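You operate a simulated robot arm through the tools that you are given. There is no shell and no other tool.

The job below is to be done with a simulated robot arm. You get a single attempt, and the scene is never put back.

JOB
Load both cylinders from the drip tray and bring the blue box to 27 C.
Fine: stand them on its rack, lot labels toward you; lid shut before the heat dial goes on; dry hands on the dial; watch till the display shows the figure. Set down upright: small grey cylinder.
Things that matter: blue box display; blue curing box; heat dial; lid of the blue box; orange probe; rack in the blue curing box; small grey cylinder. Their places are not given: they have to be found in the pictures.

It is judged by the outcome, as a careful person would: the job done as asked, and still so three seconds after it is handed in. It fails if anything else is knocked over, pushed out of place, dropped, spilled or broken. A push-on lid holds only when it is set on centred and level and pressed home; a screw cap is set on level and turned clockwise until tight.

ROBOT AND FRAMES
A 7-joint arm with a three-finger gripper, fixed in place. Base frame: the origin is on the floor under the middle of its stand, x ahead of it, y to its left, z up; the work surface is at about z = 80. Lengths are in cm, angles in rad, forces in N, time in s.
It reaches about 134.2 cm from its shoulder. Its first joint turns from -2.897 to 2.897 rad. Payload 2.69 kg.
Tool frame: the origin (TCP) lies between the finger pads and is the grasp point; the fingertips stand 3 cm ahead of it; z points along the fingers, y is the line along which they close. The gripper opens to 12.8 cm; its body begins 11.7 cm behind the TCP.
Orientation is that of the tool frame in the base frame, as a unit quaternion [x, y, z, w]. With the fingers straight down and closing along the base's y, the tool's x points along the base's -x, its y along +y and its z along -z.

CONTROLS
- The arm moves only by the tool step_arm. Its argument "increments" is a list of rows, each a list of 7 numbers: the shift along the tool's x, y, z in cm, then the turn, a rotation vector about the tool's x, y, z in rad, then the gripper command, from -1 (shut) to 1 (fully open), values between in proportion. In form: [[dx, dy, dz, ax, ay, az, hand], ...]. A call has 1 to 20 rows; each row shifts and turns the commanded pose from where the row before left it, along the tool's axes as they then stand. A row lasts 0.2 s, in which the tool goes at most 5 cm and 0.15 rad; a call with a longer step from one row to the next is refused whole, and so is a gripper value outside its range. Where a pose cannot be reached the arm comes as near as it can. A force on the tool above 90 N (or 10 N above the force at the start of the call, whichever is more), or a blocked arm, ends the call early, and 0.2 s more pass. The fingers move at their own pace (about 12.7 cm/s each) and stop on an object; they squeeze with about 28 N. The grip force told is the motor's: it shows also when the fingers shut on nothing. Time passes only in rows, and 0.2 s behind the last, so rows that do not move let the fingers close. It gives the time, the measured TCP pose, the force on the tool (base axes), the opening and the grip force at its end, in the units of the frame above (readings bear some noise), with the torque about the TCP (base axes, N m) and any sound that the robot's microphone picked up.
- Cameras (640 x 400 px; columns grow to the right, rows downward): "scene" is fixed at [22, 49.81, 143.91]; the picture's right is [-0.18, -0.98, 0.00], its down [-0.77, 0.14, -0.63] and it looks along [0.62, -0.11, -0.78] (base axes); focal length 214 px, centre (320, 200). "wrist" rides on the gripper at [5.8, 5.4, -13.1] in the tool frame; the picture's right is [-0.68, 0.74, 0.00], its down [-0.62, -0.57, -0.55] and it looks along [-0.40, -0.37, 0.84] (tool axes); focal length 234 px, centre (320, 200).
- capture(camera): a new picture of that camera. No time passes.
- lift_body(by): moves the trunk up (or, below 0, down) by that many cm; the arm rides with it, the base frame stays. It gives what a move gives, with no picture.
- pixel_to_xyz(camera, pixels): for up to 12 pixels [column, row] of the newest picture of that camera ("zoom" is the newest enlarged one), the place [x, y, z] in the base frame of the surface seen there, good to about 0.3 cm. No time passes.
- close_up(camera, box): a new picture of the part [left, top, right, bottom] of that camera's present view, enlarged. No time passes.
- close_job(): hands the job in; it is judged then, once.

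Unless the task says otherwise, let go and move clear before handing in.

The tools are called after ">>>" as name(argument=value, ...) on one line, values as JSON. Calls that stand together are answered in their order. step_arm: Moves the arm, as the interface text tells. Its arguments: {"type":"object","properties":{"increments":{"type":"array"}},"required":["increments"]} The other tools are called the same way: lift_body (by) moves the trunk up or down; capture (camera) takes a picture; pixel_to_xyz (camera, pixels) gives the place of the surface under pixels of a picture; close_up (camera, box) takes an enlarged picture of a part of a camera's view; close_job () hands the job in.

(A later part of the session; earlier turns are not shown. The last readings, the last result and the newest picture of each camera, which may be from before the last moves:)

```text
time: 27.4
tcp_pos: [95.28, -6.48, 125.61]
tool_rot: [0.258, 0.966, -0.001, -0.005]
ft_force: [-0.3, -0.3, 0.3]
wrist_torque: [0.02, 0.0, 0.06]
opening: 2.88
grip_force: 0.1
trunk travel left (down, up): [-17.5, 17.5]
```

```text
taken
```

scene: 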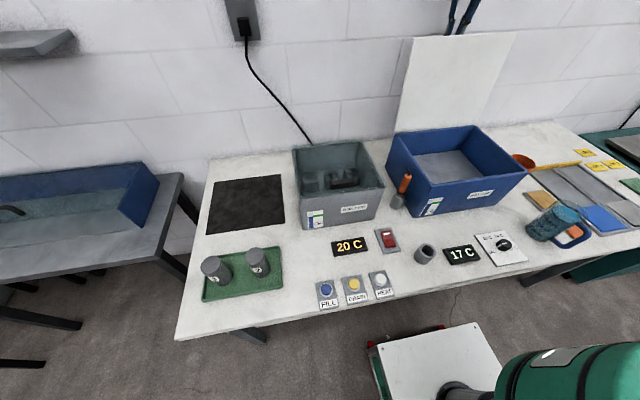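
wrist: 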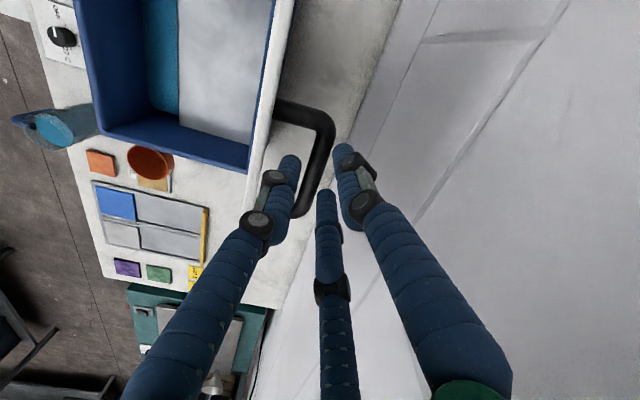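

The lid stays open by itself. I'll rise further and pull back to look down into the box.

>>> step_arm(increments=[[0, 0, -4, 0, 0, 0, -0.4], [0, 0, -4, 0, 0, 0, -0.2], [0, 0, -4, 0, 0, 0, 0], [4.34, 0.72, 0, 0, 0, 0, 0], [4.34, 0.72, 0, 0, 0, 0, 0], [4.34, 0.72, 0, 0, 0, 0, 0], [4.34, 0.72, 0, 0, 0, 0, 0], [4.34, 0.72, 0, 0, 0, 0, 0], [4.34, 0.72, 0, 0, 0, 0, 0], [4.34, 0.72, 0, 0, 0, 0, 0], [4.34, 0.72, 0, 0, 0, 0, 0], [4.34, 0.72, 0, 0, 0, 0, 0], [4.34, 0.72, 0, 0, 0, 0, 0]])

>>> capture(camera="wrist")

>>> capture(camera="scene")

```text
time: 30.2
tcp_pos: [61.21, 21.1, 138.07]
tool_rot: [0.257, 0.966, -0.001, -0.005]
ft_force: [0.5, -0.2, -0.3]
wrist_torque: [-0.01, -0.05, -0.01]
opening: 6.4
grip_force: 0.0
trunk travel left (down, up): [-17.5, 17.5]
```

```text
taken
```

wrist: 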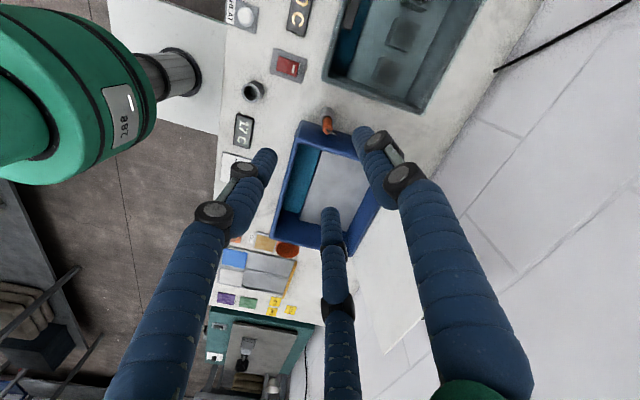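

```text
taken
```

scene: 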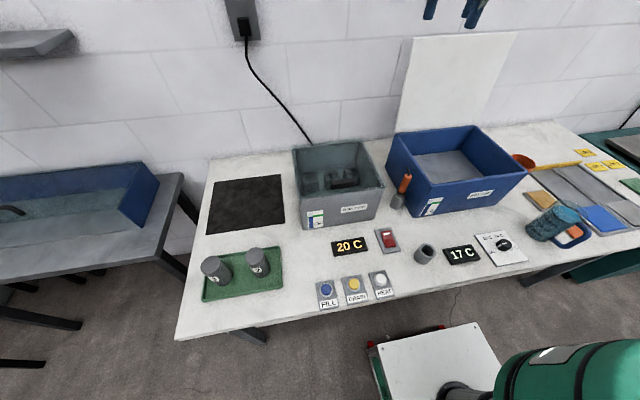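

>>> close_up(camera="wrist", box=[250, 110, 400, 250])

>>> pixel_to_xyz(camera="wrist", pixels=[[298, 185], [300, 160], [330, 180], [345, 170], [318, 150], [312, 160], [320, 205], [310, 200], [290, 200], [355, 190], [301, 125], [277, 230]])

>>> close_up(camera="scene", box=[385, 110, 535, 210])

>>> pixel_to_xyz(camera="scene", pixels=[[420, 156], [440, 152], [465, 152], [488, 170], [450, 178], [435, 182], [470, 165], [455, 165], [480, 160], [430, 170], [415, 160], [460, 180]])

```text
2.86 times, centred on (325, 180) of wrist
```

zoom: 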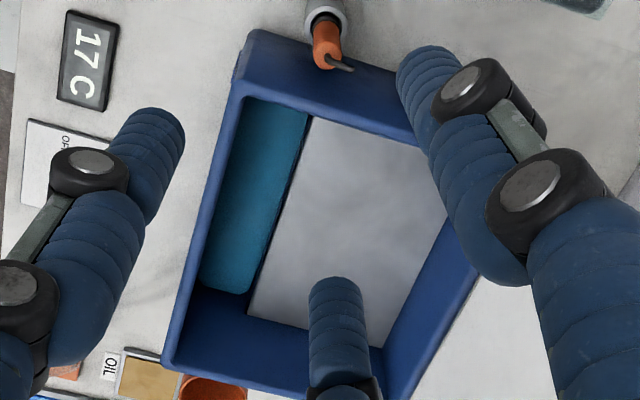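

```text
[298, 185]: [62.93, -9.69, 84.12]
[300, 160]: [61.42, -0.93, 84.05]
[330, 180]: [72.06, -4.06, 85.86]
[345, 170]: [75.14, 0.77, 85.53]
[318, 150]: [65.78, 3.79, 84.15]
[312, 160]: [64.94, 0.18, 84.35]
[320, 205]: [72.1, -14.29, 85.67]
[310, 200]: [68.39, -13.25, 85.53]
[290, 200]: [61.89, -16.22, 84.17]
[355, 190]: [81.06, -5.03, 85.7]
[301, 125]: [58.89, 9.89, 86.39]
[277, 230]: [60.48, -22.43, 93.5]
```

```text
4.00 times, centred on (460, 160) of scene
```

zoom: 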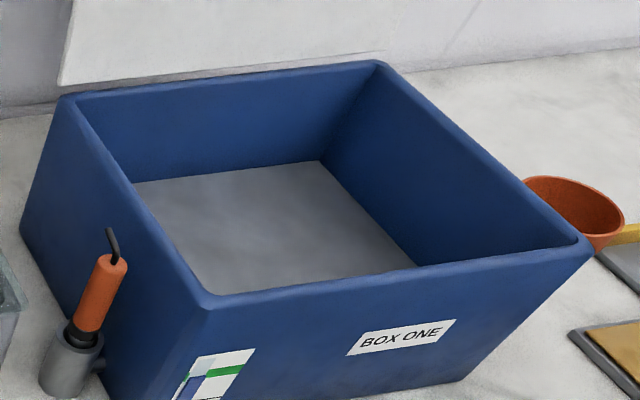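

```text
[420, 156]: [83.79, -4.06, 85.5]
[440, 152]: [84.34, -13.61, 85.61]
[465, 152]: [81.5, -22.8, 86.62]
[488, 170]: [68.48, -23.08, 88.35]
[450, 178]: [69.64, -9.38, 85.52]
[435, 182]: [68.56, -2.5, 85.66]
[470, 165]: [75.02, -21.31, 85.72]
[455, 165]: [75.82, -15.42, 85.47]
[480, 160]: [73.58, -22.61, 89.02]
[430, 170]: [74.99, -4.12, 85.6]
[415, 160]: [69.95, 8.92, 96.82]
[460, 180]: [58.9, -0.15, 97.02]
```

Inside the blue box the rack is a flat grey plate at z≈85.6 (x 67–84, y −22 to 7). Open water at z≈84.1 lies only in the front strip, so my fingers can stay dry on the rack. Next I'll measure the cylinders and where their labels face.

>>> close_up(camera="scene", box=[195, 245, 245, 295])

>>> pixel_to_xyz(camera="zoom", pixels=[[200, 60], [120, 160], [200, 230], [280, 160], [200, 160], [140, 290], [175, 310], [220, 310], [260, 330], [200, 280], [300, 300], [210, 380]])

>>> close_up(camera="scene", box=[235, 240, 285, 290])

```text
8.00 times, centred on (220, 270) of scene
```

zoom: 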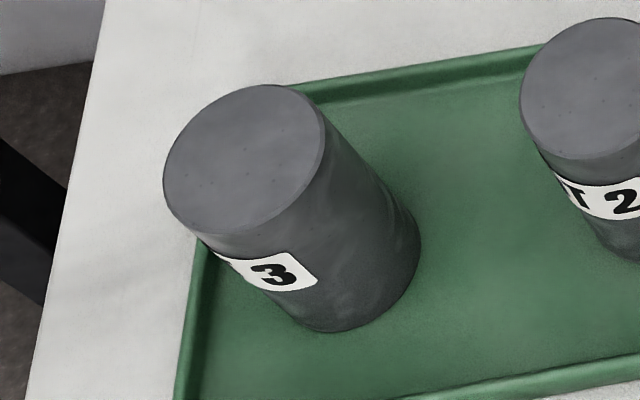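

```text
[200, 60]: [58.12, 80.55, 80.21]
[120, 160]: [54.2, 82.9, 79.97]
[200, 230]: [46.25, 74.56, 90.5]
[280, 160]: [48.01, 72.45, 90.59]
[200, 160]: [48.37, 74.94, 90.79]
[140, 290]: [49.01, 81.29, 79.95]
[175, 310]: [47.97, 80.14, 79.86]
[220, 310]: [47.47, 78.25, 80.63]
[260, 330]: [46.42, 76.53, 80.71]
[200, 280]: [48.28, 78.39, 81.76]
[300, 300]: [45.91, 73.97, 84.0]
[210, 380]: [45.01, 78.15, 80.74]
```

```text
8.00 times, centred on (260, 265) of scene
```

zoom: 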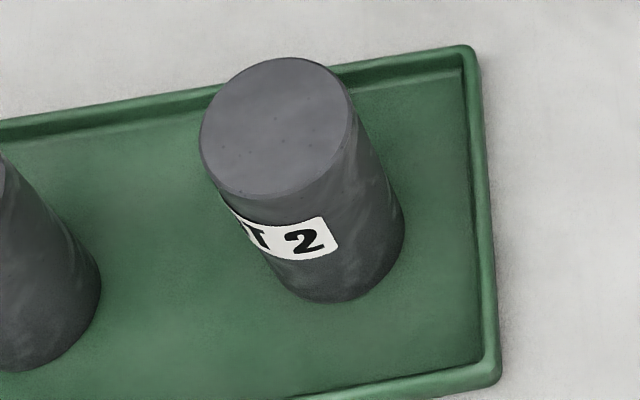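

>>> pixel_to_xyz(camera="zoom", pixels=[[210, 130], [345, 100], [265, 190], [290, 64], [335, 235], [325, 220], [330, 248], [260, 230], [240, 210], [300, 240], [340, 290], [395, 240]])

>>> pixel_to_xyz(camera="scene", pixels=[[200.9, 267], [219.5, 259], [206, 273.8], [212.5, 256.3], [218, 280], [217.8, 283], [218.8, 281.5], [213.5, 279.5], [210, 279], [208.5, 277], [222, 285], [231, 275]])

```text
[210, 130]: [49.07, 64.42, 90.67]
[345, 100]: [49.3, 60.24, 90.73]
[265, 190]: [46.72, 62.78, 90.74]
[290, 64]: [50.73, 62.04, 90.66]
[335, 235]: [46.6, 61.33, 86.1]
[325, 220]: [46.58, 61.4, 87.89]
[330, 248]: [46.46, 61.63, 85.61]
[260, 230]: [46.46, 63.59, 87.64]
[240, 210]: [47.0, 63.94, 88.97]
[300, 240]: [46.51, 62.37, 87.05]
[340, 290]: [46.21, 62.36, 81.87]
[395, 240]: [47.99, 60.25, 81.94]
```

```text
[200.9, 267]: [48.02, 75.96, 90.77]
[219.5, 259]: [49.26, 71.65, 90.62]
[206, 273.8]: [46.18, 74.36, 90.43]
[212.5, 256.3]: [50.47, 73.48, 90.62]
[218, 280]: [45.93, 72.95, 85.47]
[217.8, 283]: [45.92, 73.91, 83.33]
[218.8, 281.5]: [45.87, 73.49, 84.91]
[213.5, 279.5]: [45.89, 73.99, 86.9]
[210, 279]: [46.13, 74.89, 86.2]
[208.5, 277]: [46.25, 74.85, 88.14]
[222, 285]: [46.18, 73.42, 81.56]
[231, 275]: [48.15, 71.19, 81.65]
```

Cylinder 2 stands at about (48.7,62.3) and cylinder 3 at about (48.3,73.8), with tops at z≈90.6. Both labels face −x but turned toward +y. I'll yaw the hand and go to a pose where the wrist camera looks at the labels from the front.

>>> step_arm(increments=[[0, 0, 0, 0, 0, -0.1416, 0.2], [0, 0, 0, 0, 0, -0.1416, 0.2], [0, 0, 0, 0, 0, -0.1416, 0.2], [0, 0, 0, 0, 0, -0.1416, 0.2], [0, 0, 0, 0, 0, -0.1416, 0.2], [0, 0, 0, 0, 0, -0.1416, 0.2], [0, 0, 0, 0, 0, -0.1416, 0.2], [0, 0, 0, 0, 0, -0.1416, 0.2], [0, 0, 0, 0, 0, -0.1416, 0.2], [0, 0, 0, 0, 0, 0, 0.2]])

```text
time: 32.4
tcp_pos: [61.3, 21.25, 137.82]
tool_rot: [-0.368, 0.93, 0.003, -0.006]
ft_force: [-0.5, 0.0, -1.1]
wrist_torque: [-0.02, -0.03, 0.01]
opening: 7.66
grip_force: 0.0
trunk travel left (down, up): [-17.5, 17.5]
```

The yaw is as intended. Now I'll move across toward the tray at height, then descend to the viewing pose.

>>> step_arm(increments=[[-1.252, 4.175, 0, 0, 0, 0, 0.2], [-1.252, 4.175, 0, 0, 0, 0, 0.2], [-1.252, 4.175, 0, 0, 0, 0, 0.2], [-1.252, 4.175, 0, 0, 0, 0, 0.2], [-1.252, 4.175, 0, 0, 0, 0, 0.2], [-1.252, 4.175, 0, 0, 0, 0, 0.2], [-1.252, 4.175, 0, 0, 0, 0, 0.2], [-1.252, 4.175, 0, 0, 0, 0, 0.2], [-1.252, 4.175, 0, 0, 0, 0, 0.2], [-1.252, 4.175, 0, 0, 0, 0, 0.2], [-1.252, 4.175, 0, 0, 0, 0, 0.2], [-1.252, 4.175, 0, 0, 0, 0, 0.2], [0, 0, 4.9, 0, 0, 0, 0.2], [0, 0, 4.9, 0, 0, 0, 0.2], [0, 0, 4.9, 0, 0, 0, 0.2], [0, 0, 4.9, 0, 0, 0, 0.2], [0, 0, 4.9, 0, 0, 0, 0.2], [0, 0, 4.9, 0, 0, 0, 0.2], [0, 0, 4.9, 0, 0, 0, 0.2], [0, 0, 0, 0, 0, 0, 0.2]])

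>>> capture(camera="wrist")

>>> capture(camera="scene")

```text
time: 36.6
tcp_pos: [37.56, 68.2, 103.55]
tool_rot: [-0.368, 0.93, 0.002, -0.006]
ft_force: [-1.2, 0.5, -0.2]
wrist_torque: [-0.01, 0.04, -0.02]
opening: 7.69
grip_force: 0.1
trunk travel left (down, up): [-17.5, 17.5]
```

```text
taken
```

wrist: 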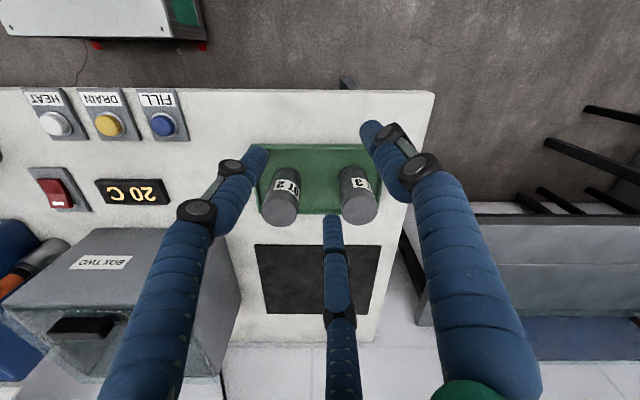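

```text
taken
```

scene: 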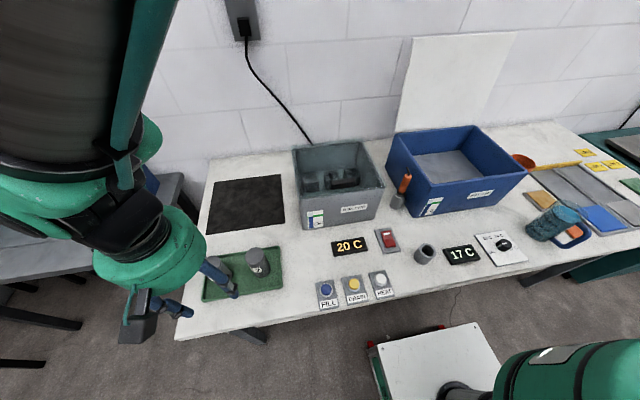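

The labels are visible from the front (the picture is upside down): lot 2 at (290,187) and lot 3 at (360,183). I'll zoom in on each.

>>> close_up(camera="wrist", box=[255, 155, 335, 235])

>>> pixel_to_xyz(camera="wrist", pixels=[[275, 187], [280, 185], [285, 185], [290, 186], [295, 188], [299, 190], [264, 205], [293, 207], [279, 222], [280, 205], [300, 187], [272, 187]])

>>> close_up(camera="wrist", box=[325, 155, 405, 235])

>>> pixel_to_xyz(camera="wrist", pixels=[[352, 184], [356, 182], [360, 181], [364, 182], [367, 184], [370, 186], [342, 205], [374, 205], [359, 222], [359, 205], [347, 187], [376, 195]])

```text
5.00 times, centred on (295, 195) of wrist
```

zoom: 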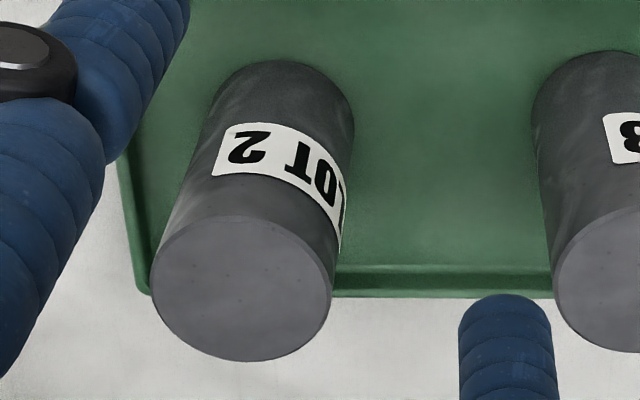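

```text
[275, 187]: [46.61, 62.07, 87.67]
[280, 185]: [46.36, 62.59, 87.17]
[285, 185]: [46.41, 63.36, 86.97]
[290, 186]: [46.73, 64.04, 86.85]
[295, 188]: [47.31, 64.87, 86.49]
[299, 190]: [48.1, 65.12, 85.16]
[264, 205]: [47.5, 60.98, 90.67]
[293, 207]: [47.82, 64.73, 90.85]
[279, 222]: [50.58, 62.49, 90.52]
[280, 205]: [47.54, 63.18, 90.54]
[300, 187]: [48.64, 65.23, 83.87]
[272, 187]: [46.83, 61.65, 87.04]
```

```text
5.00 times, centred on (365, 195) of wrist
```

zoom: 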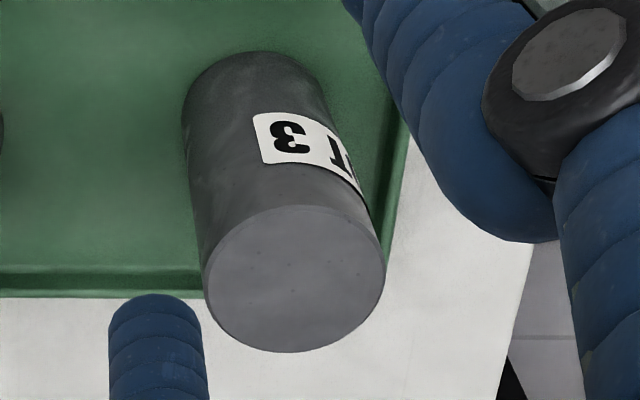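

```text
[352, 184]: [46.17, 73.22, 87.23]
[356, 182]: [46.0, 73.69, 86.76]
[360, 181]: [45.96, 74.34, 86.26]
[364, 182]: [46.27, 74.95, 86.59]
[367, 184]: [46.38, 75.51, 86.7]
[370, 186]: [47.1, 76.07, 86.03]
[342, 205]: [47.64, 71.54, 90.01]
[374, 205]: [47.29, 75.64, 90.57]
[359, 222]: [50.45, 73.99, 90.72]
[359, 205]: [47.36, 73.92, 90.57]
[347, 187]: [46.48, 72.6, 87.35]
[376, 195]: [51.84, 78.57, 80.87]
```

From both views the label of lot 2 is centred about 36° toward +y from facing −x, and lot 3 about 43.5°. The cylinders are 5 cm wide, at (48.6,62.7) and (48.25,73.8). I'll yaw so that a later turn to the present yaw makes label 2 face −x, and hover over cylinder 2.

>>> step_arm(increments=[[0, 0, 0, 0.0086, -0.0092, 0, 0.2], [0, 0, 0, 0, 0, 0.1257, 0.2], [0, 0, 0, 0, 0, 0.1257, 0.2], [0, 0, 0, 0, 0, 0.1257, 0.2], [0, 0, 0, 0, 0, 0.1257, 0.2], [0, 0, 0, 0, 0, 0.1257, 0.2], [-3.43, -2.258, 0, 0, 0, 0, 0.2], [-3.43, -2.258, 0, 0, 0, 0, 0.2], [-3.43, -2.258, 0, 0, 0, 0, 0.2], [0, 0, 3, 0, 0, 0, 0.2], [0, 0, 0, 0, 0, 0, 0.2]])

>>> capture(camera="wrist")

```text
time: 39.0
tcp_pos: [48.46, 62.65, 101.0]
tool_rot: [-0.062, 0.998, 0.0, 0.0]
ft_force: [-0.9, 0.7, -0.4]
wrist_torque: [-0.03, 0.0, 0.01]
opening: 7.71
grip_force: 0.1
trunk travel left (down, up): [-17.5, 17.5]
```

```text
taken
```

wrist: 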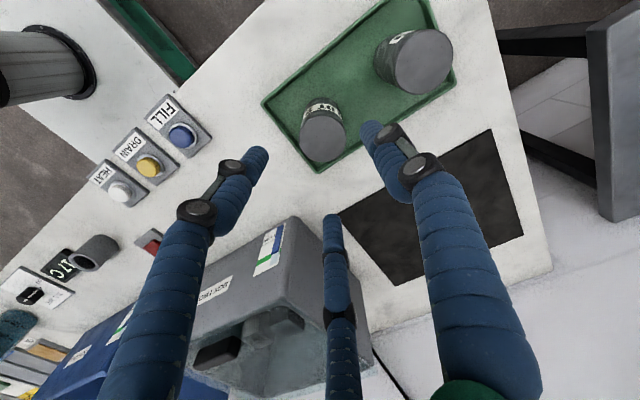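

The hand is over cylinder 2, seen at (322,135). I'll check its measured centre against the hand before going down.

>>> pixel_to_xyz(camera="wrist", pixels=[[322, 138], [302, 130], [344, 145], [322, 116], [320, 160], [260, 155], [368, 128], [331, 220]])

>>> close_up(camera="wrist", box=[270, 80, 390, 200])

```text
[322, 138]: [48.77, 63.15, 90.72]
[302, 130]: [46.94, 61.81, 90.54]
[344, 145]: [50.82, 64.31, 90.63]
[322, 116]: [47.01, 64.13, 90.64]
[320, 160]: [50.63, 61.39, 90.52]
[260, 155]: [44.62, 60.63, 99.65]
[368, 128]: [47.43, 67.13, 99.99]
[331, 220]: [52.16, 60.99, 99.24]
```

```text
3.33 times, centred on (330, 140) of wrist
```

zoom: 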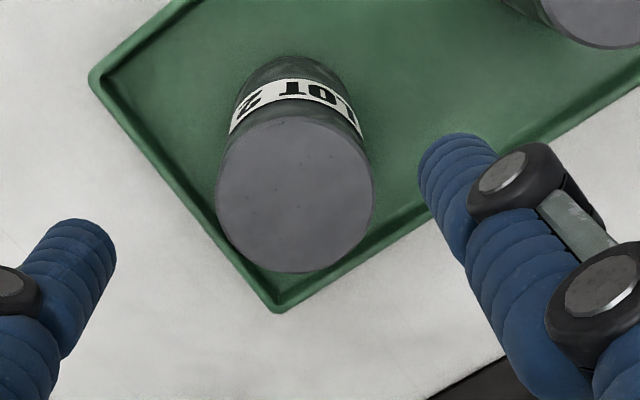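

The measured centre is about (48.6,62.9), so I'll shift by (0.1,0.2) cm, descend to TCP z≈87 with tips at 84, clear of the tray rim, and close.

>>> step_arm(increments=[[-0.124, 0.186, 4, 0, 0, 0, 0.2], [0, 0, 4, 0, 0, 0, 0.2], [0, 0, 4, 0, 0, 0, 0.2], [0, 0, 2, 0, 0, 0, 0.2], [0, 0, 0, 0, 0, 0, 0.2]])

>>> capture(camera="wrist")

```text
time: 40.2
tcp_pos: [48.61, 63.02, 86.9]
tool_rot: [-0.061, 0.998, 0.0, 0.0]
ft_force: [0.1, 0.6, -0.1]
wrist_torque: [-0.03, 0.02, -0.02]
opening: 7.7
grip_force: 0.1
trunk travel left (down, up): [-17.5, 17.5]
```

```text
taken
```

wrist: 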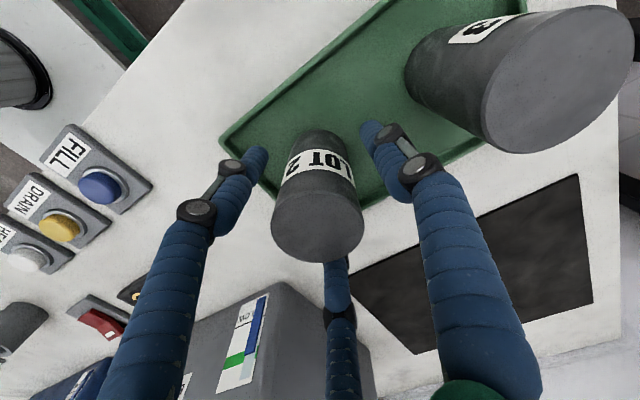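

The cylinder is between the three fingers. I'll close gently until they hold it.

>>> step_arm(increments=[[0, 0, 0, 0, 0, 0, -0.1], [0, 0, 0, 0, 0, 0, -0.2], [0, 0, 0, 0, 0, 0, -0.3], [0, 0, 0, 0, 0, 0, -1], [0, 0, 0, 0, 0, 0, -1]])

>>> capture(camera="wrist")

```text
time: 41.4
tcp_pos: [48.66, 62.91, 86.89]
tool_rot: [-0.062, 0.998, 0.0, 0.0]
ft_force: [-1.9, -2.8, 2.0]
wrist_torque: [-0.12, 0.05, 0.02]
opening: 4.92
grip_force: 28.2
trunk travel left (down, up): [-17.5, 17.5]
```

```text
taken
```

wrist: 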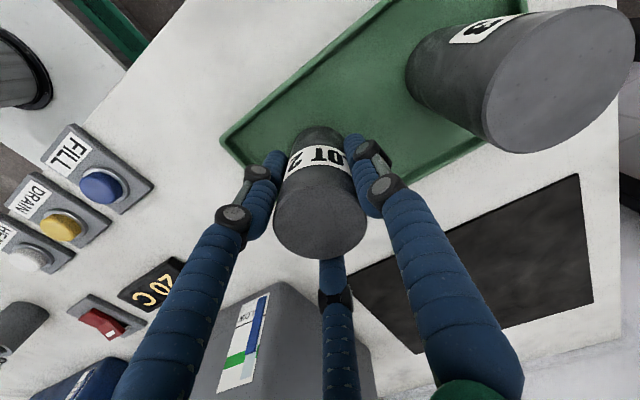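

The grip holds at an opening of 4.92 with 28 N. I'll lift it slowly straight up.

>>> step_arm(increments=[[0, 0, -0.5, 0, 0, 0, -1], [0, 0, -1.5, 0, 0, 0, -1], [0, 0, -3, 0, 0, 0, -1], [0, 0, -4, 0, 0, 0, -1], [0, 0, -4, 0, 0, 0, -1], [0, 0, -4, 0, 0, 0, -1], [0, 0, 0, 0, 0, 0, -1]])

>>> capture(camera="wrist")

```text
time: 43.0
tcp_pos: [48.66, 63.07, 103.89]
tool_rot: [-0.061, 0.998, 0.0, -0.001]
ft_force: [0.2, 0.2, -4.3]
wrist_torque: [0.02, -0.02, -0.01]
opening: 4.92
grip_force: 28.1
trunk travel left (down, up): [-17.5, 17.5]
```

```text
taken
```

wrist: 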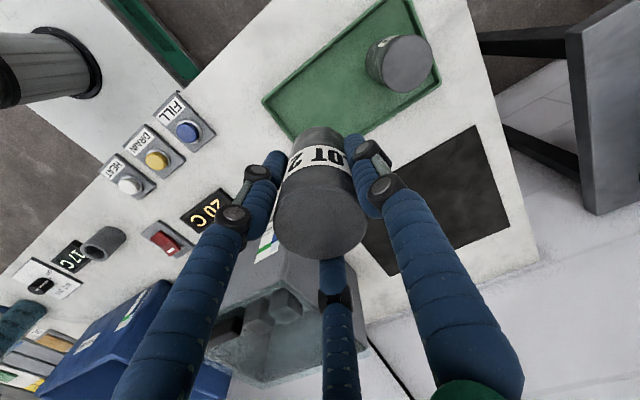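

Cylinder 2 is held securely (about 4.3 N weight). I'll raise it to a safe height and carry it across to above the rack.

>>> step_arm(increments=[[0, 0, -3, 0, 0, 0, -1], [0, 0, -4, 0, 0, 0, -1], [0, 0, -4, 0, 0, 0, -1], [0, 0, -1.5, 0, 0, 0, -1]])

>>> step_arm(increments=[[-0.4, -1.96, 0, 0, 0, 0, -1], [-0.838, -4.02, 0, 0, 0, 0, -1], [-0.838, -4.02, 0, 0, 0, 0, -1], [-0.838, -4.02, 0, 0, 0, 0, -1], [-0.838, -4.02, 0, 0, 0, 0, -1], [-0.838, -4.02, 0, 0, 0, 0, -1], [-0.838, -4.02, 0, 0, 0, 0, -1], [-0.838, -4.02, 0, 0, 0, 0, -1], [-0.838, -4.02, 0, 0, 0, 0, -1], [-0.838, -4.02, 0, 0, 0, 0, -1], [-0.838, -4.02, 0, 0, 0, 0, -1], [-0.838, -4.02, 0, 0, 0, 0, -1], [-0.838, -4.02, 0, 0, 0, 0, -1], [-0.838, -4.02, 0, 0, 0, 0, -1], [-0.838, -4.02, 0, 0, 0, 0, -1], [-0.838, -4.02, 0, 0, 0, 0, -1], [-0.838, -4.02, 0, 0, 0, 0, -1], [-0.838, -4.02, 0, 0, 0, 0, -1], [-0.838, -4.02, 0, 0, 0, 0, -1], [-0.87, -4.19, 0, 0, 0, 0, -1]])

>>> step_arm(increments=[[0, 0, 0, 0, 0, -0.1257, -1], [0, 0, 0, 0, 0, -0.1257, -1], [0, 0, 0, 0, 0, -0.1257, -1], [0, 0, 0, 0, 0, -0.1257, -1], [0, 0, 0, 0, 0, -0.1257, -1], [0, 0, 0, 0, 0, 0, -1]])

>>> capture(camera="wrist")

>>> capture(camera="scene")

```text
time: 44.0
tcp_pos: [48.76, 62.91, 116.38]
tool_rot: [-0.062, 0.998, 0.0, 0.0]
ft_force: [-0.2, -0.4, -4.7]
wrist_torque: [0.01, 0.01, 0.01]
opening: 4.88
grip_force: 27.7
trunk travel left (down, up): [-17.5, 17.5]
```

```text
time: 48.2
tcp_pos: [74.6, -12.85, 116.62]
tool_rot: [-0.062, 0.998, 0.0, 0.0]
ft_force: [-0.2, 0.1, -4.7]
wrist_torque: [-0.01, -0.01, 0.0]
opening: 4.89
grip_force: 28.4
trunk travel left (down, up): [-17.5, 17.5]
```

```text
time: 49.6
tcp_pos: [74.56, -12.94, 116.35]
tool_rot: [-0.367, 0.93, 0.001, 0.001]
ft_force: [0.1, 0.7, -4.1]
wrist_torque: [0.0, 0.04, 0.01]
opening: 4.9
grip_force: 28.0
trunk travel left (down, up): [-17.5, 17.5]
```

```text
taken
```

wrist: 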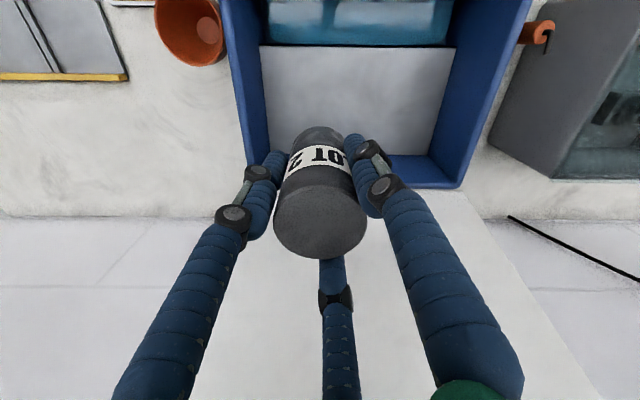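

```text
taken
```

scene: 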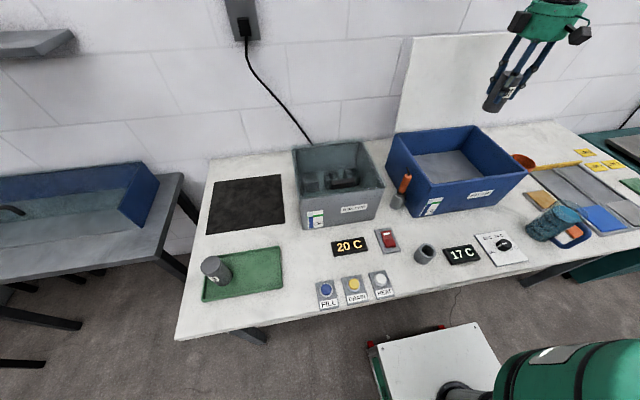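

Cylinder 2 is above the rack, turned so its label should face −x. I'll check that in the wrist view, where the camera now sits directly on the −x side.

>>> close_up(camera="wrist", box=[250, 110, 390, 270])

>>> pixel_to_xyz(camera="wrist", pixels=[[270, 60], [440, 60], [350, 60], [350, 90], [420, 140], [300, 30], [400, 30], [380, 120], [420, 153], [245, 60], [455, 60], [290, 120]])

```text
2.50 times, centred on (320, 190) of wrist
```

zoom: 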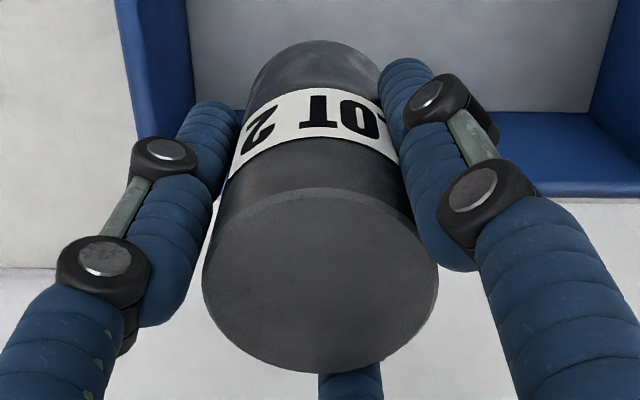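

```text
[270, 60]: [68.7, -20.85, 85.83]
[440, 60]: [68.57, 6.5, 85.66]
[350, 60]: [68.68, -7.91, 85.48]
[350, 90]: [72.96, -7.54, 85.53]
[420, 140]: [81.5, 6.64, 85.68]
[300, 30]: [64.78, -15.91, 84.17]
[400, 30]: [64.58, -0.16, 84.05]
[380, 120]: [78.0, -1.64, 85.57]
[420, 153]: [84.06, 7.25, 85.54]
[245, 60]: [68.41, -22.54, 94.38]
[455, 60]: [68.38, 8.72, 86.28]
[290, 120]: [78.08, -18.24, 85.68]
```

The label reads "LOT 2" centred on the cylinder from the −x side, and the rack surface is at z≈85.6. I'll lower it to just above the rack.

>>> step_arm(increments=[[0, 0, 4.5, 0, 0, 0, -1], [0, 0, 4.5, 0, 0, 0, -1], [0, 0, 4.5, 0, 0, 0, -1], [0, 0, 4.5, 0, 0, 0, -1], [0, 0, 3.5, 0, 0, 0, -1], [0, 0, 1.5, 0, 0, 0, -1], [0, 0, 0.7, 0, 0, 0, -1], [0, 0, 0, 0, 0, 0, -1]])

>>> capture(camera="wrist")

>>> capture(camera="scene")

```text
time: 51.4
tcp_pos: [74.57, -13.01, 92.8]
tool_rot: [-0.367, 0.93, 0.0, -0.001]
ft_force: [0.2, 0.6, -4.4]
wrist_torque: [0.04, -0.04, 0.06]
opening: 4.88
grip_force: 28.1
trunk travel left (down, up): [-17.5, 17.5]
```

```text
taken
```

wrist: 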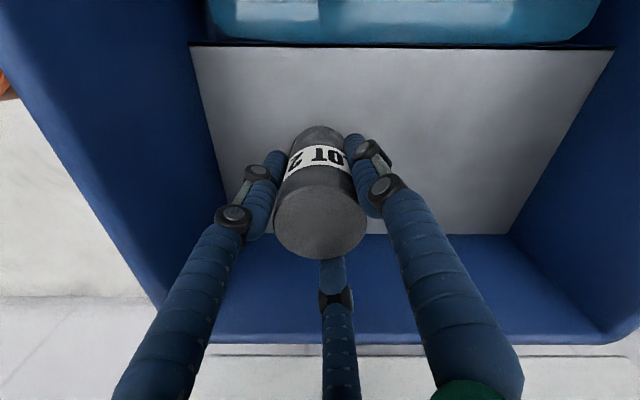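

```text
taken
```

scene: 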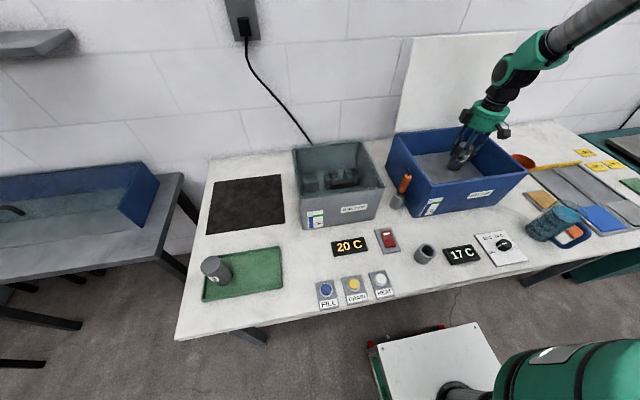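

No contact yet at z=92.8. I'll lower in 2–3 mm steps until I feel the rack.

>>> step_arm(increments=[[0, 0, 0.3, 0, 0, 0, -1], [0, 0, 0.2, 0, 0, 0, -1], [0, 0, 0.2, 0, 0, 0, -1], [0, 0, 0, 0, 0, 0, -1]])

```text
time: 52.4
tcp_pos: [74.59, -12.79, 91.95]
tool_rot: [-0.367, 0.93, 0.001, 0.001]
ft_force: [-0.9, 1.5, 6.9]
wrist_torque: [-0.04, 0.32, -0.02]
opening: 4.88
grip_force: 28.2
trunk travel left (down, up): [-17.5, 17.5]
```

The force changed from −4.4 to +6.9 N, so the cylinder is standing on the rack. I'll open gently.

>>> step_arm(increments=[[0, 0, 0, 0, 0, 0, -0.2], [0, 0, 0, 0, 0, 0, -0.15], [0, 0, 0, 0, 0, 0, -0.05], [0, 0, 0, 0, 0, 0, 0.1], [0, 0, 0, 0, 0, 0, 0.15], [0, 0, 0, 0, 0, 0, 0.15]])

>>> capture(camera="wrist")

```text
time: 53.8
tcp_pos: [74.65, -12.78, 91.94]
tool_rot: [-0.368, 0.93, 0.0, 0.0]
ft_force: [-1.0, -0.7, 0.3]
wrist_torque: [-0.01, -0.02, 0.01]
opening: 7.39
grip_force: 0.0
trunk travel left (down, up): [-17.5, 17.5]
```

```text
taken
```

wrist: 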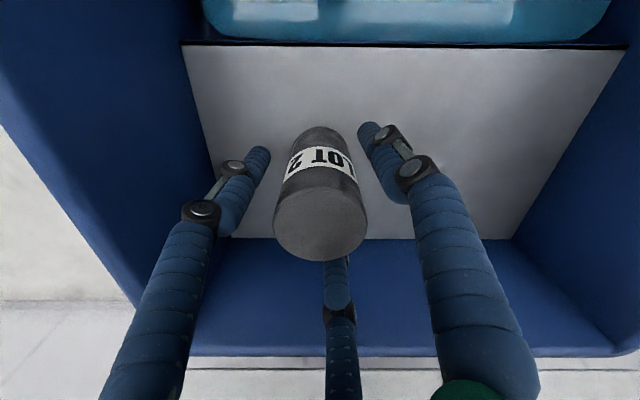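

The cylinder is released and standing with "LOT 2" facing front. I'll rise straight up and check it.

>>> step_arm(increments=[[0, 0, -1.5, 0, 0, 0, 0.15], [0, 0, -4, 0, 0, 0, 0.15], [0, 0, -4.5, 0, 0, 0, 0.2], [0, 0, -4.5, 0, 0, 0, 0.2], [0, 0, -4.5, 0, 0, 0, 0.2], [0, 0, -4.5, 0, 0, 0, 0.2], [0, 0, 0, 0, 0, 0, 0.2]])

>>> capture(camera="wrist")

>>> capture(camera="scene")

```text
time: 55.4
tcp_pos: [74.51, -13.11, 115.55]
tool_rot: [-0.368, 0.93, 0.001, 0.001]
ft_force: [0.5, -0.6, 0.1]
wrist_torque: [0.01, -0.02, -0.02]
opening: 7.69
grip_force: 0.0
trunk travel left (down, up): [-17.5, 17.5]
```

```text
taken
```

wrist: 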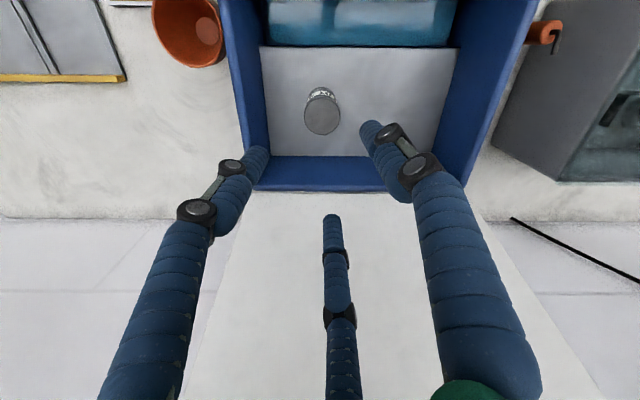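

```text
taken
```

scene: 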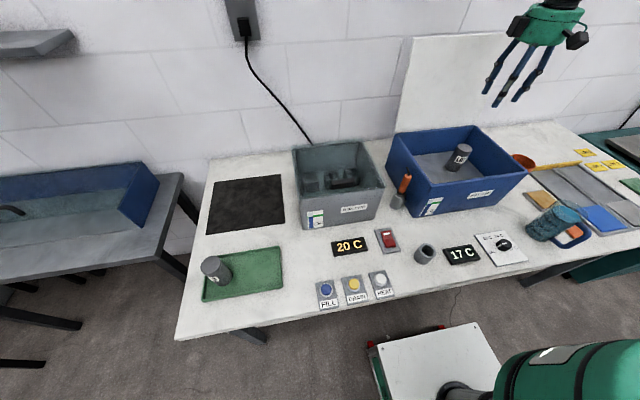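

Cylinder 2 stands upright on the rack at (460,153) in the scene picture. Now I'll yaw back and travel to cylinder 3.

>>> step_arm(increments=[[0, 0, 0, 0, 0, 0.1265, 0.2], [0, 0, 0, 0, 0, 0.1265, 0.2], [0, 0, 0, 0, 0, 0.1265, 0.2], [0, 0, 0, 0, 0, 0.1265, 0.2], [0, 0, 0, 0, 0, 0.1265, 0.2], [0, 0, 0, 0, 0, 0.1265, 0.2], [0, 0, 0, 0, 0, 0, 0.2]])

>>> step_arm(increments=[[1.334, 4.34, 0, 0, 0, 0, 0.2], [1.334, 4.34, 0, 0, 0, 0, 0.2], [1.334, 4.34, 0, 0, 0, 0, 0.2], [1.334, 4.34, 0, 0, 0, 0, 0.2], [1.334, 4.34, 0, 0, 0, 0, 0.2], [1.334, 4.34, 0, 0, 0, 0, 0.2], [1.334, 4.34, 0, 0, 0, 0, 0.2], [1.334, 4.34, 0, 0, 0, 0, 0.2], [1.334, 4.34, 0, 0, 0, 0, 0.2], [1.334, 4.34, 0, 0, 0, 0, 0.2], [1.334, 4.34, 0, 0, 0, 0, 0.2], [1.334, 4.34, 0, 0, 0, 0, 0.2], [1.334, 4.34, 0, 0, 0, 0, 0.2], [1.334, 4.34, 0, 0, 0, 0, 0.2], [1.334, 4.34, 0, 0, 0, 0, 0.2], [1.334, 4.34, 0, 0, 0, 0, 0.2], [1.334, 4.34, 0, 0, 0, 0, 0.2], [1.334, 4.34, 0, 0, 0, 0, 0.2], [1.334, 4.34, 0, 0, 0, 0, 0.2], [1.334, 4.34, 0, 0, 0, 0, 0.2]])

>>> step_arm(increments=[[0, 0, 4.5, 0, 0, 0, 0.2], [0, 0, 4.5, 0, 0, 0, 0.2], [0, 0, 4.5, 0, 0, 0, 0.2], [0, 0, 1, 0, 0, 0, 0.2], [0, 0, 0, 0, 0, 0, 0.2]])

>>> close_up(camera="wrist", box=[250, 60, 410, 220])

```text
time: 57.0
tcp_pos: [74.52, -12.96, 115.55]
tool_rot: [0.005, 1.0, 0.001, 0.0]
ft_force: [-0.6, -0.8, -0.2]
wrist_torque: [0.01, 0.01, -0.03]
opening: 7.68
grip_force: 0.1
trunk travel left (down, up): [-17.5, 17.5]
```

```text
time: 61.2
tcp_pos: [48.75, 74.31, 115.66]
tool_rot: [0.004, 1.0, 0.0, 0.001]
ft_force: [-0.5, 0.0, -0.6]
wrist_torque: [0.06, -0.04, -0.01]
opening: 7.7
grip_force: 0.1
trunk travel left (down, up): [-17.5, 17.5]
```

```text
time: 62.4
tcp_pos: [48.7, 74.05, 101.24]
tool_rot: [0.003, 1.0, 0.001, 0.0]
ft_force: [-0.4, -1.1, -0.5]
wrist_torque: [0.0, 0.01, 0.01]
opening: 7.69
grip_force: 0.0
trunk travel left (down, up): [-17.5, 17.5]
```

```text
2.50 times, centred on (330, 140) of wrist
```

zoom: 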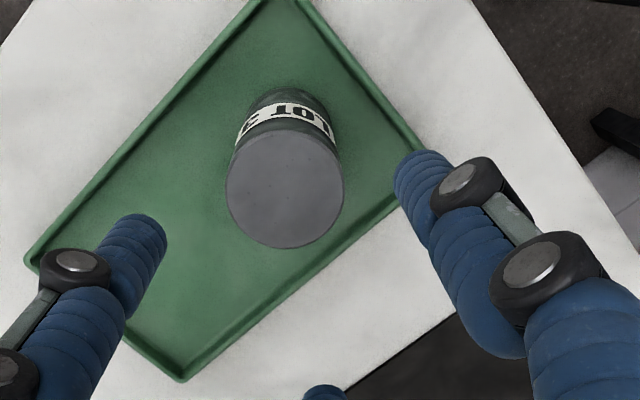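

The hand is above cylinder 3, whose centre I compute at about (48.3,73.95). I'll shift −0.4 in x, descend to z≈87 and check.

>>> step_arm(increments=[[0.4, -0.1, 3, 0, 0, 0, 0.2], [0, 0, 4, 0, 0, 0, 0.2], [0, 0, 4, 0, 0, 0, 0.2], [0, 0, 3.3, 0, 0, 0, 0.2], [0, 0, 0, 0, 0, 0, 0.2]])

>>> capture(camera="wrist")

```text
time: 63.6
tcp_pos: [47.98, 74.33, 86.47]
tool_rot: [0.004, 1.0, 0.001, 0.0]
ft_force: [-0.3, -0.4, 0.1]
wrist_torque: [-0.06, 0.02, 0.01]
opening: 7.65
grip_force: 0.1
trunk travel left (down, up): [-17.5, 17.5]
```

```text
taken
```

wrist: 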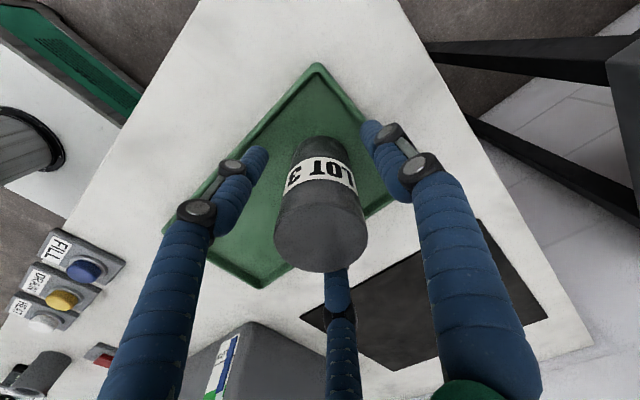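

The measured pose (47.98,74.33,86.47) is a few millimetres off the cylinder's centre (48.3,74.0), as the picture also suggests. I'll correct before closing.

>>> step_arm(increments=[[-0.3, -0.35, -0.4, 0, 0, 0, 0.2], [0, 0, 0, 0, 0, 0, 0.2], [0, 0, 0, 0, 0, 0, 0.2]])

>>> capture(camera="wrist")

```text
time: 64.4
tcp_pos: [48.36, 73.93, 87.03]
tool_rot: [0.003, 1.0, 0.001, 0.0]
ft_force: [-0.2, 0.2, -0.1]
wrist_torque: [0.02, -0.03, -0.02]
opening: 7.67
grip_force: 0.0
trunk travel left (down, up): [-17.5, 17.5]
```

```text
taken
```

wrist: 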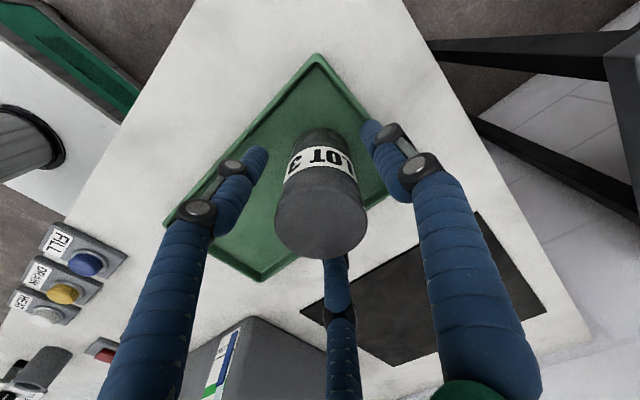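

Now cylinder 3 sits centred among the fingers as before. Closing gently, then lifting slowly.

>>> step_arm(increments=[[0, 0, 0, 0, 0, 0, -0.1], [0, 0, 0, 0, 0, 0, -0.2], [0, 0, 0, 0, 0, 0, -0.3], [0, 0, 0, 0, 0, 0, -1], [0, 0, 0, 0, 0, 0, -1]])

>>> step_arm(increments=[[0, 0, -0.5, 0, 0, 0, -1], [0, 0, -1.5, 0, 0, 0, -1], [0, 0, -3, 0, 0, 0, -1], [0, 0, -4, 0, 0, 0, -1], [0, 0, -4, 0, 0, 0, -1], [0, 0, -4, 0, 0, 0, -1], [0, 0, -4, 0, 0, 0, -1], [0, 0, -4, 0, 0, 0, -1], [0, 0, -4, 0, 0, 0, -1], [0, 0, 0, 0, 0, 0, -1]])

>>> capture(camera="wrist")

```text
time: 65.6
tcp_pos: [48.3, 73.81, 87.1]
tool_rot: [0.004, 1.0, 0.001, 0.0]
ft_force: [1.8, -1.0, 1.5]
wrist_torque: [-0.06, -0.04, 0.01]
opening: 4.9
grip_force: 28.2
trunk travel left (down, up): [-17.5, 17.5]
```

```text
time: 67.8
tcp_pos: [48.47, 73.58, 116.42]
tool_rot: [0.003, 1.0, 0.001, 0.001]
ft_force: [-0.5, -0.8, -4.4]
wrist_torque: [0.04, -0.05, -0.03]
opening: 4.89
grip_force: 28.1
trunk travel left (down, up): [-17.5, 17.5]
```

```text
taken
```

wrist: 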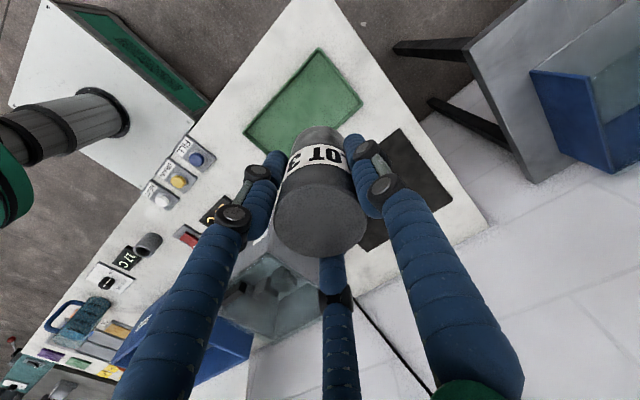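

Cylinder 3 is held and lifted. I'll carry it across to above the rack and then turn it.

>>> step_arm(increments=[[-0.7, -1.94, 0, 0, 0, 0, -1], [-1.36, -3.77, 0, 0, 0, 0, -1], [-1.36, -3.77, 0, 0, 0, 0, -1], [-1.36, -3.77, 0, 0, 0, 0, -1], [-1.36, -3.77, 0, 0, 0, 0, -1], [-1.36, -3.77, 0, 0, 0, 0, -1], [-1.36, -3.77, 0, 0, 0, 0, -1], [-1.36, -3.77, 0, 0, 0, 0, -1], [-1.36, -3.77, 0, 0, 0, 0, -1], [-1.36, -3.77, 0, 0, 0, 0, -1], [-1.36, -3.77, 0, 0, 0, 0, -1], [-1.36, -3.77, 0, 0, 0, 0, -1], [-1.36, -3.77, 0, 0, 0, 0, -1], [-1.36, -3.77, 0, 0, 0, 0, -1], [-1.36, -3.77, 0, 0, 0, 0, -1], [-1.36, -3.77, 0, 0, 0, 0, -1], [-1.36, -3.77, 0, 0, 0, 0, -1], [-1.36, -3.77, 0, 0, 0, 0, -1], [-1.36, -3.77, 0, 0, 0, 0, -1], [-1.36, -3.77, 0, 0, 0, 0, -1]])

>>> step_arm(increments=[[0, 0, 0, 0, 0, -0.13, -1], [0, 0, 0, 0, 0, -0.13, -1], [0, 0, 0, 0, 0, -0.13, -1], [0, 0, 0, 0, 0, -0.13, -1], [0, 0, 0, 0, 0, -0.13, -1], [0, 0, 0, 0, 0, -0.12, -1], [0, 0, 0, 0, 0, 0, -1]])

>>> capture(camera="wrist")

>>> close_up(camera="wrist", box=[250, 110, 390, 270])

```text
time: 72.0
tcp_pos: [74.49, -0.19, 115.83]
tool_rot: [0.004, 1.0, 0.001, 0.001]
ft_force: [0.5, 0.1, -4.6]
wrist_torque: [-0.04, 0.02, 0.01]
opening: 4.89
grip_force: 27.5
trunk travel left (down, up): [-17.5, 17.5]
```

```text
time: 73.6
tcp_pos: [74.39, -0.16, 115.91]
tool_rot: [-0.373, 0.928, 0.0, 0.0]
ft_force: [0.3, -0.2, -4.8]
wrist_torque: [-0.01, 0.04, -0.01]
opening: 4.9
grip_force: 27.9
trunk travel left (down, up): [-17.5, 17.5]
```

```text
taken
```

wrist: 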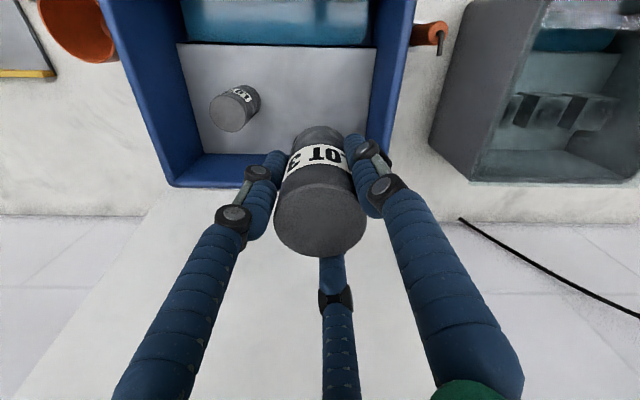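

```text
2.50 times, centred on (320, 190) of wrist
```

zoom: 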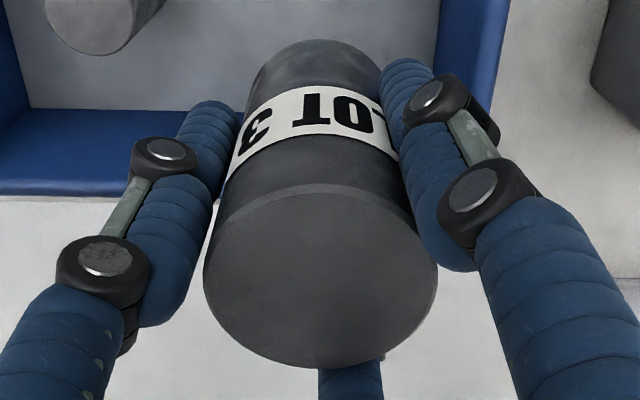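

The label "LOT 3" faces −x nearly exactly, and cylinder 2 stands clear at (235,105). I'll lower cylinder 3 toward the rack.

>>> step_arm(increments=[[0, 0, 4.5, 0, 0, 0.03, -1], [0, 0, 4.5, 0, 0, 0, -1], [0, 0, 4.5, 0, 0, 0, -1], [0, 0, 4.5, 0, 0, 0, -1], [0, 0, 3, 0, 0, 0, -1], [0, 0, 1.5, 0, 0, 0, -1], [0, 0, 0.3, 0, 0, 0, -1], [0, 0, 0, 0, 0, 0, -1]])

>>> capture(camera="wrist")

```text
time: 75.4
tcp_pos: [74.35, -0.08, 93.32]
tool_rot: [-0.358, 0.934, 0.0, 0.001]
ft_force: [0.4, -0.2, -4.3]
wrist_torque: [0.0, -0.01, -0.01]
opening: 4.91
grip_force: 28.6
trunk travel left (down, up): [-17.5, 17.5]
```

```text
taken
```

wrist: 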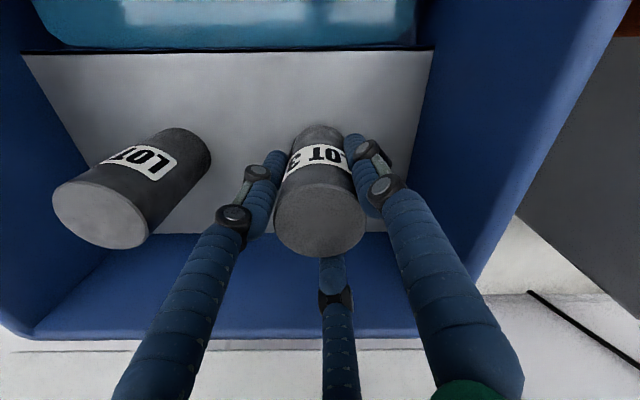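

Almost down at z=93.3 with no contact yet. I'll lower in small steps to the rack.

>>> step_arm(increments=[[0, 0, 0.5, 0, 0, 0, -1], [0, 0, 0.3, 0, 0, 0, -1], [0, 0, 0.2, 0, 0, 0, -1], [0, 0, 0.1, 0, 0, 0, -1], [0, 0, 0, 0, 0, 0, -1]])

```text
time: 76.6
tcp_pos: [74.6, -0.18, 92.09]
tool_rot: [-0.359, 0.933, 0.0, 0.001]
ft_force: [0.1, -0.5, -3.3]
wrist_torque: [-0.02, 0.0, 0.0]
opening: 4.89
grip_force: 28.4
trunk travel left (down, up): [-17.5, 17.5]
```

>>> step_arm(increments=[[0, 0, 0.15, 0, 0, 0, -1], [0, 0, 0, 0, 0, 0, -1]])

```text
time: 77.2
tcp_pos: [74.52, -0.04, 92.04]
tool_rot: [-0.358, 0.934, 0.0, 0.001]
ft_force: [-1.0, 1.7, 7.5]
wrist_torque: [0.05, 0.29, -0.07]
opening: 4.91
grip_force: 27.9
trunk travel left (down, up): [-17.5, 17.5]
```

The force rose to +7.5 N, so cylinder 3 stands on the rack. I'll open gently and rise straight up.

>>> step_arm(increments=[[0, 0, 0, 0, 0, 0, -0.2], [0, 0, 0, 0, 0, 0, -0.15], [0, 0, 0, 0, 0, 0, -0.05], [0, 0, 0, 0, 0, 0, 0.1], [0, 0, 0, 0, 0, 0, 0.15], [0, 0, 0, 0, 0, 0, 0.15]])

>>> capture(camera="wrist")

```text
time: 78.6
tcp_pos: [74.58, -0.08, 91.99]
tool_rot: [-0.358, 0.934, 0.001, 0.001]
ft_force: [-0.7, 0.6, 0.1]
wrist_torque: [0.02, 0.01, 0.03]
opening: 7.37
grip_force: 0.1
trunk travel left (down, up): [-17.5, 17.5]
```

```text
taken
```

wrist: 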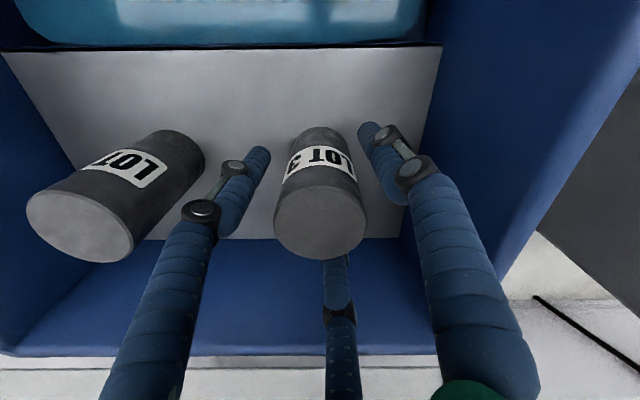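

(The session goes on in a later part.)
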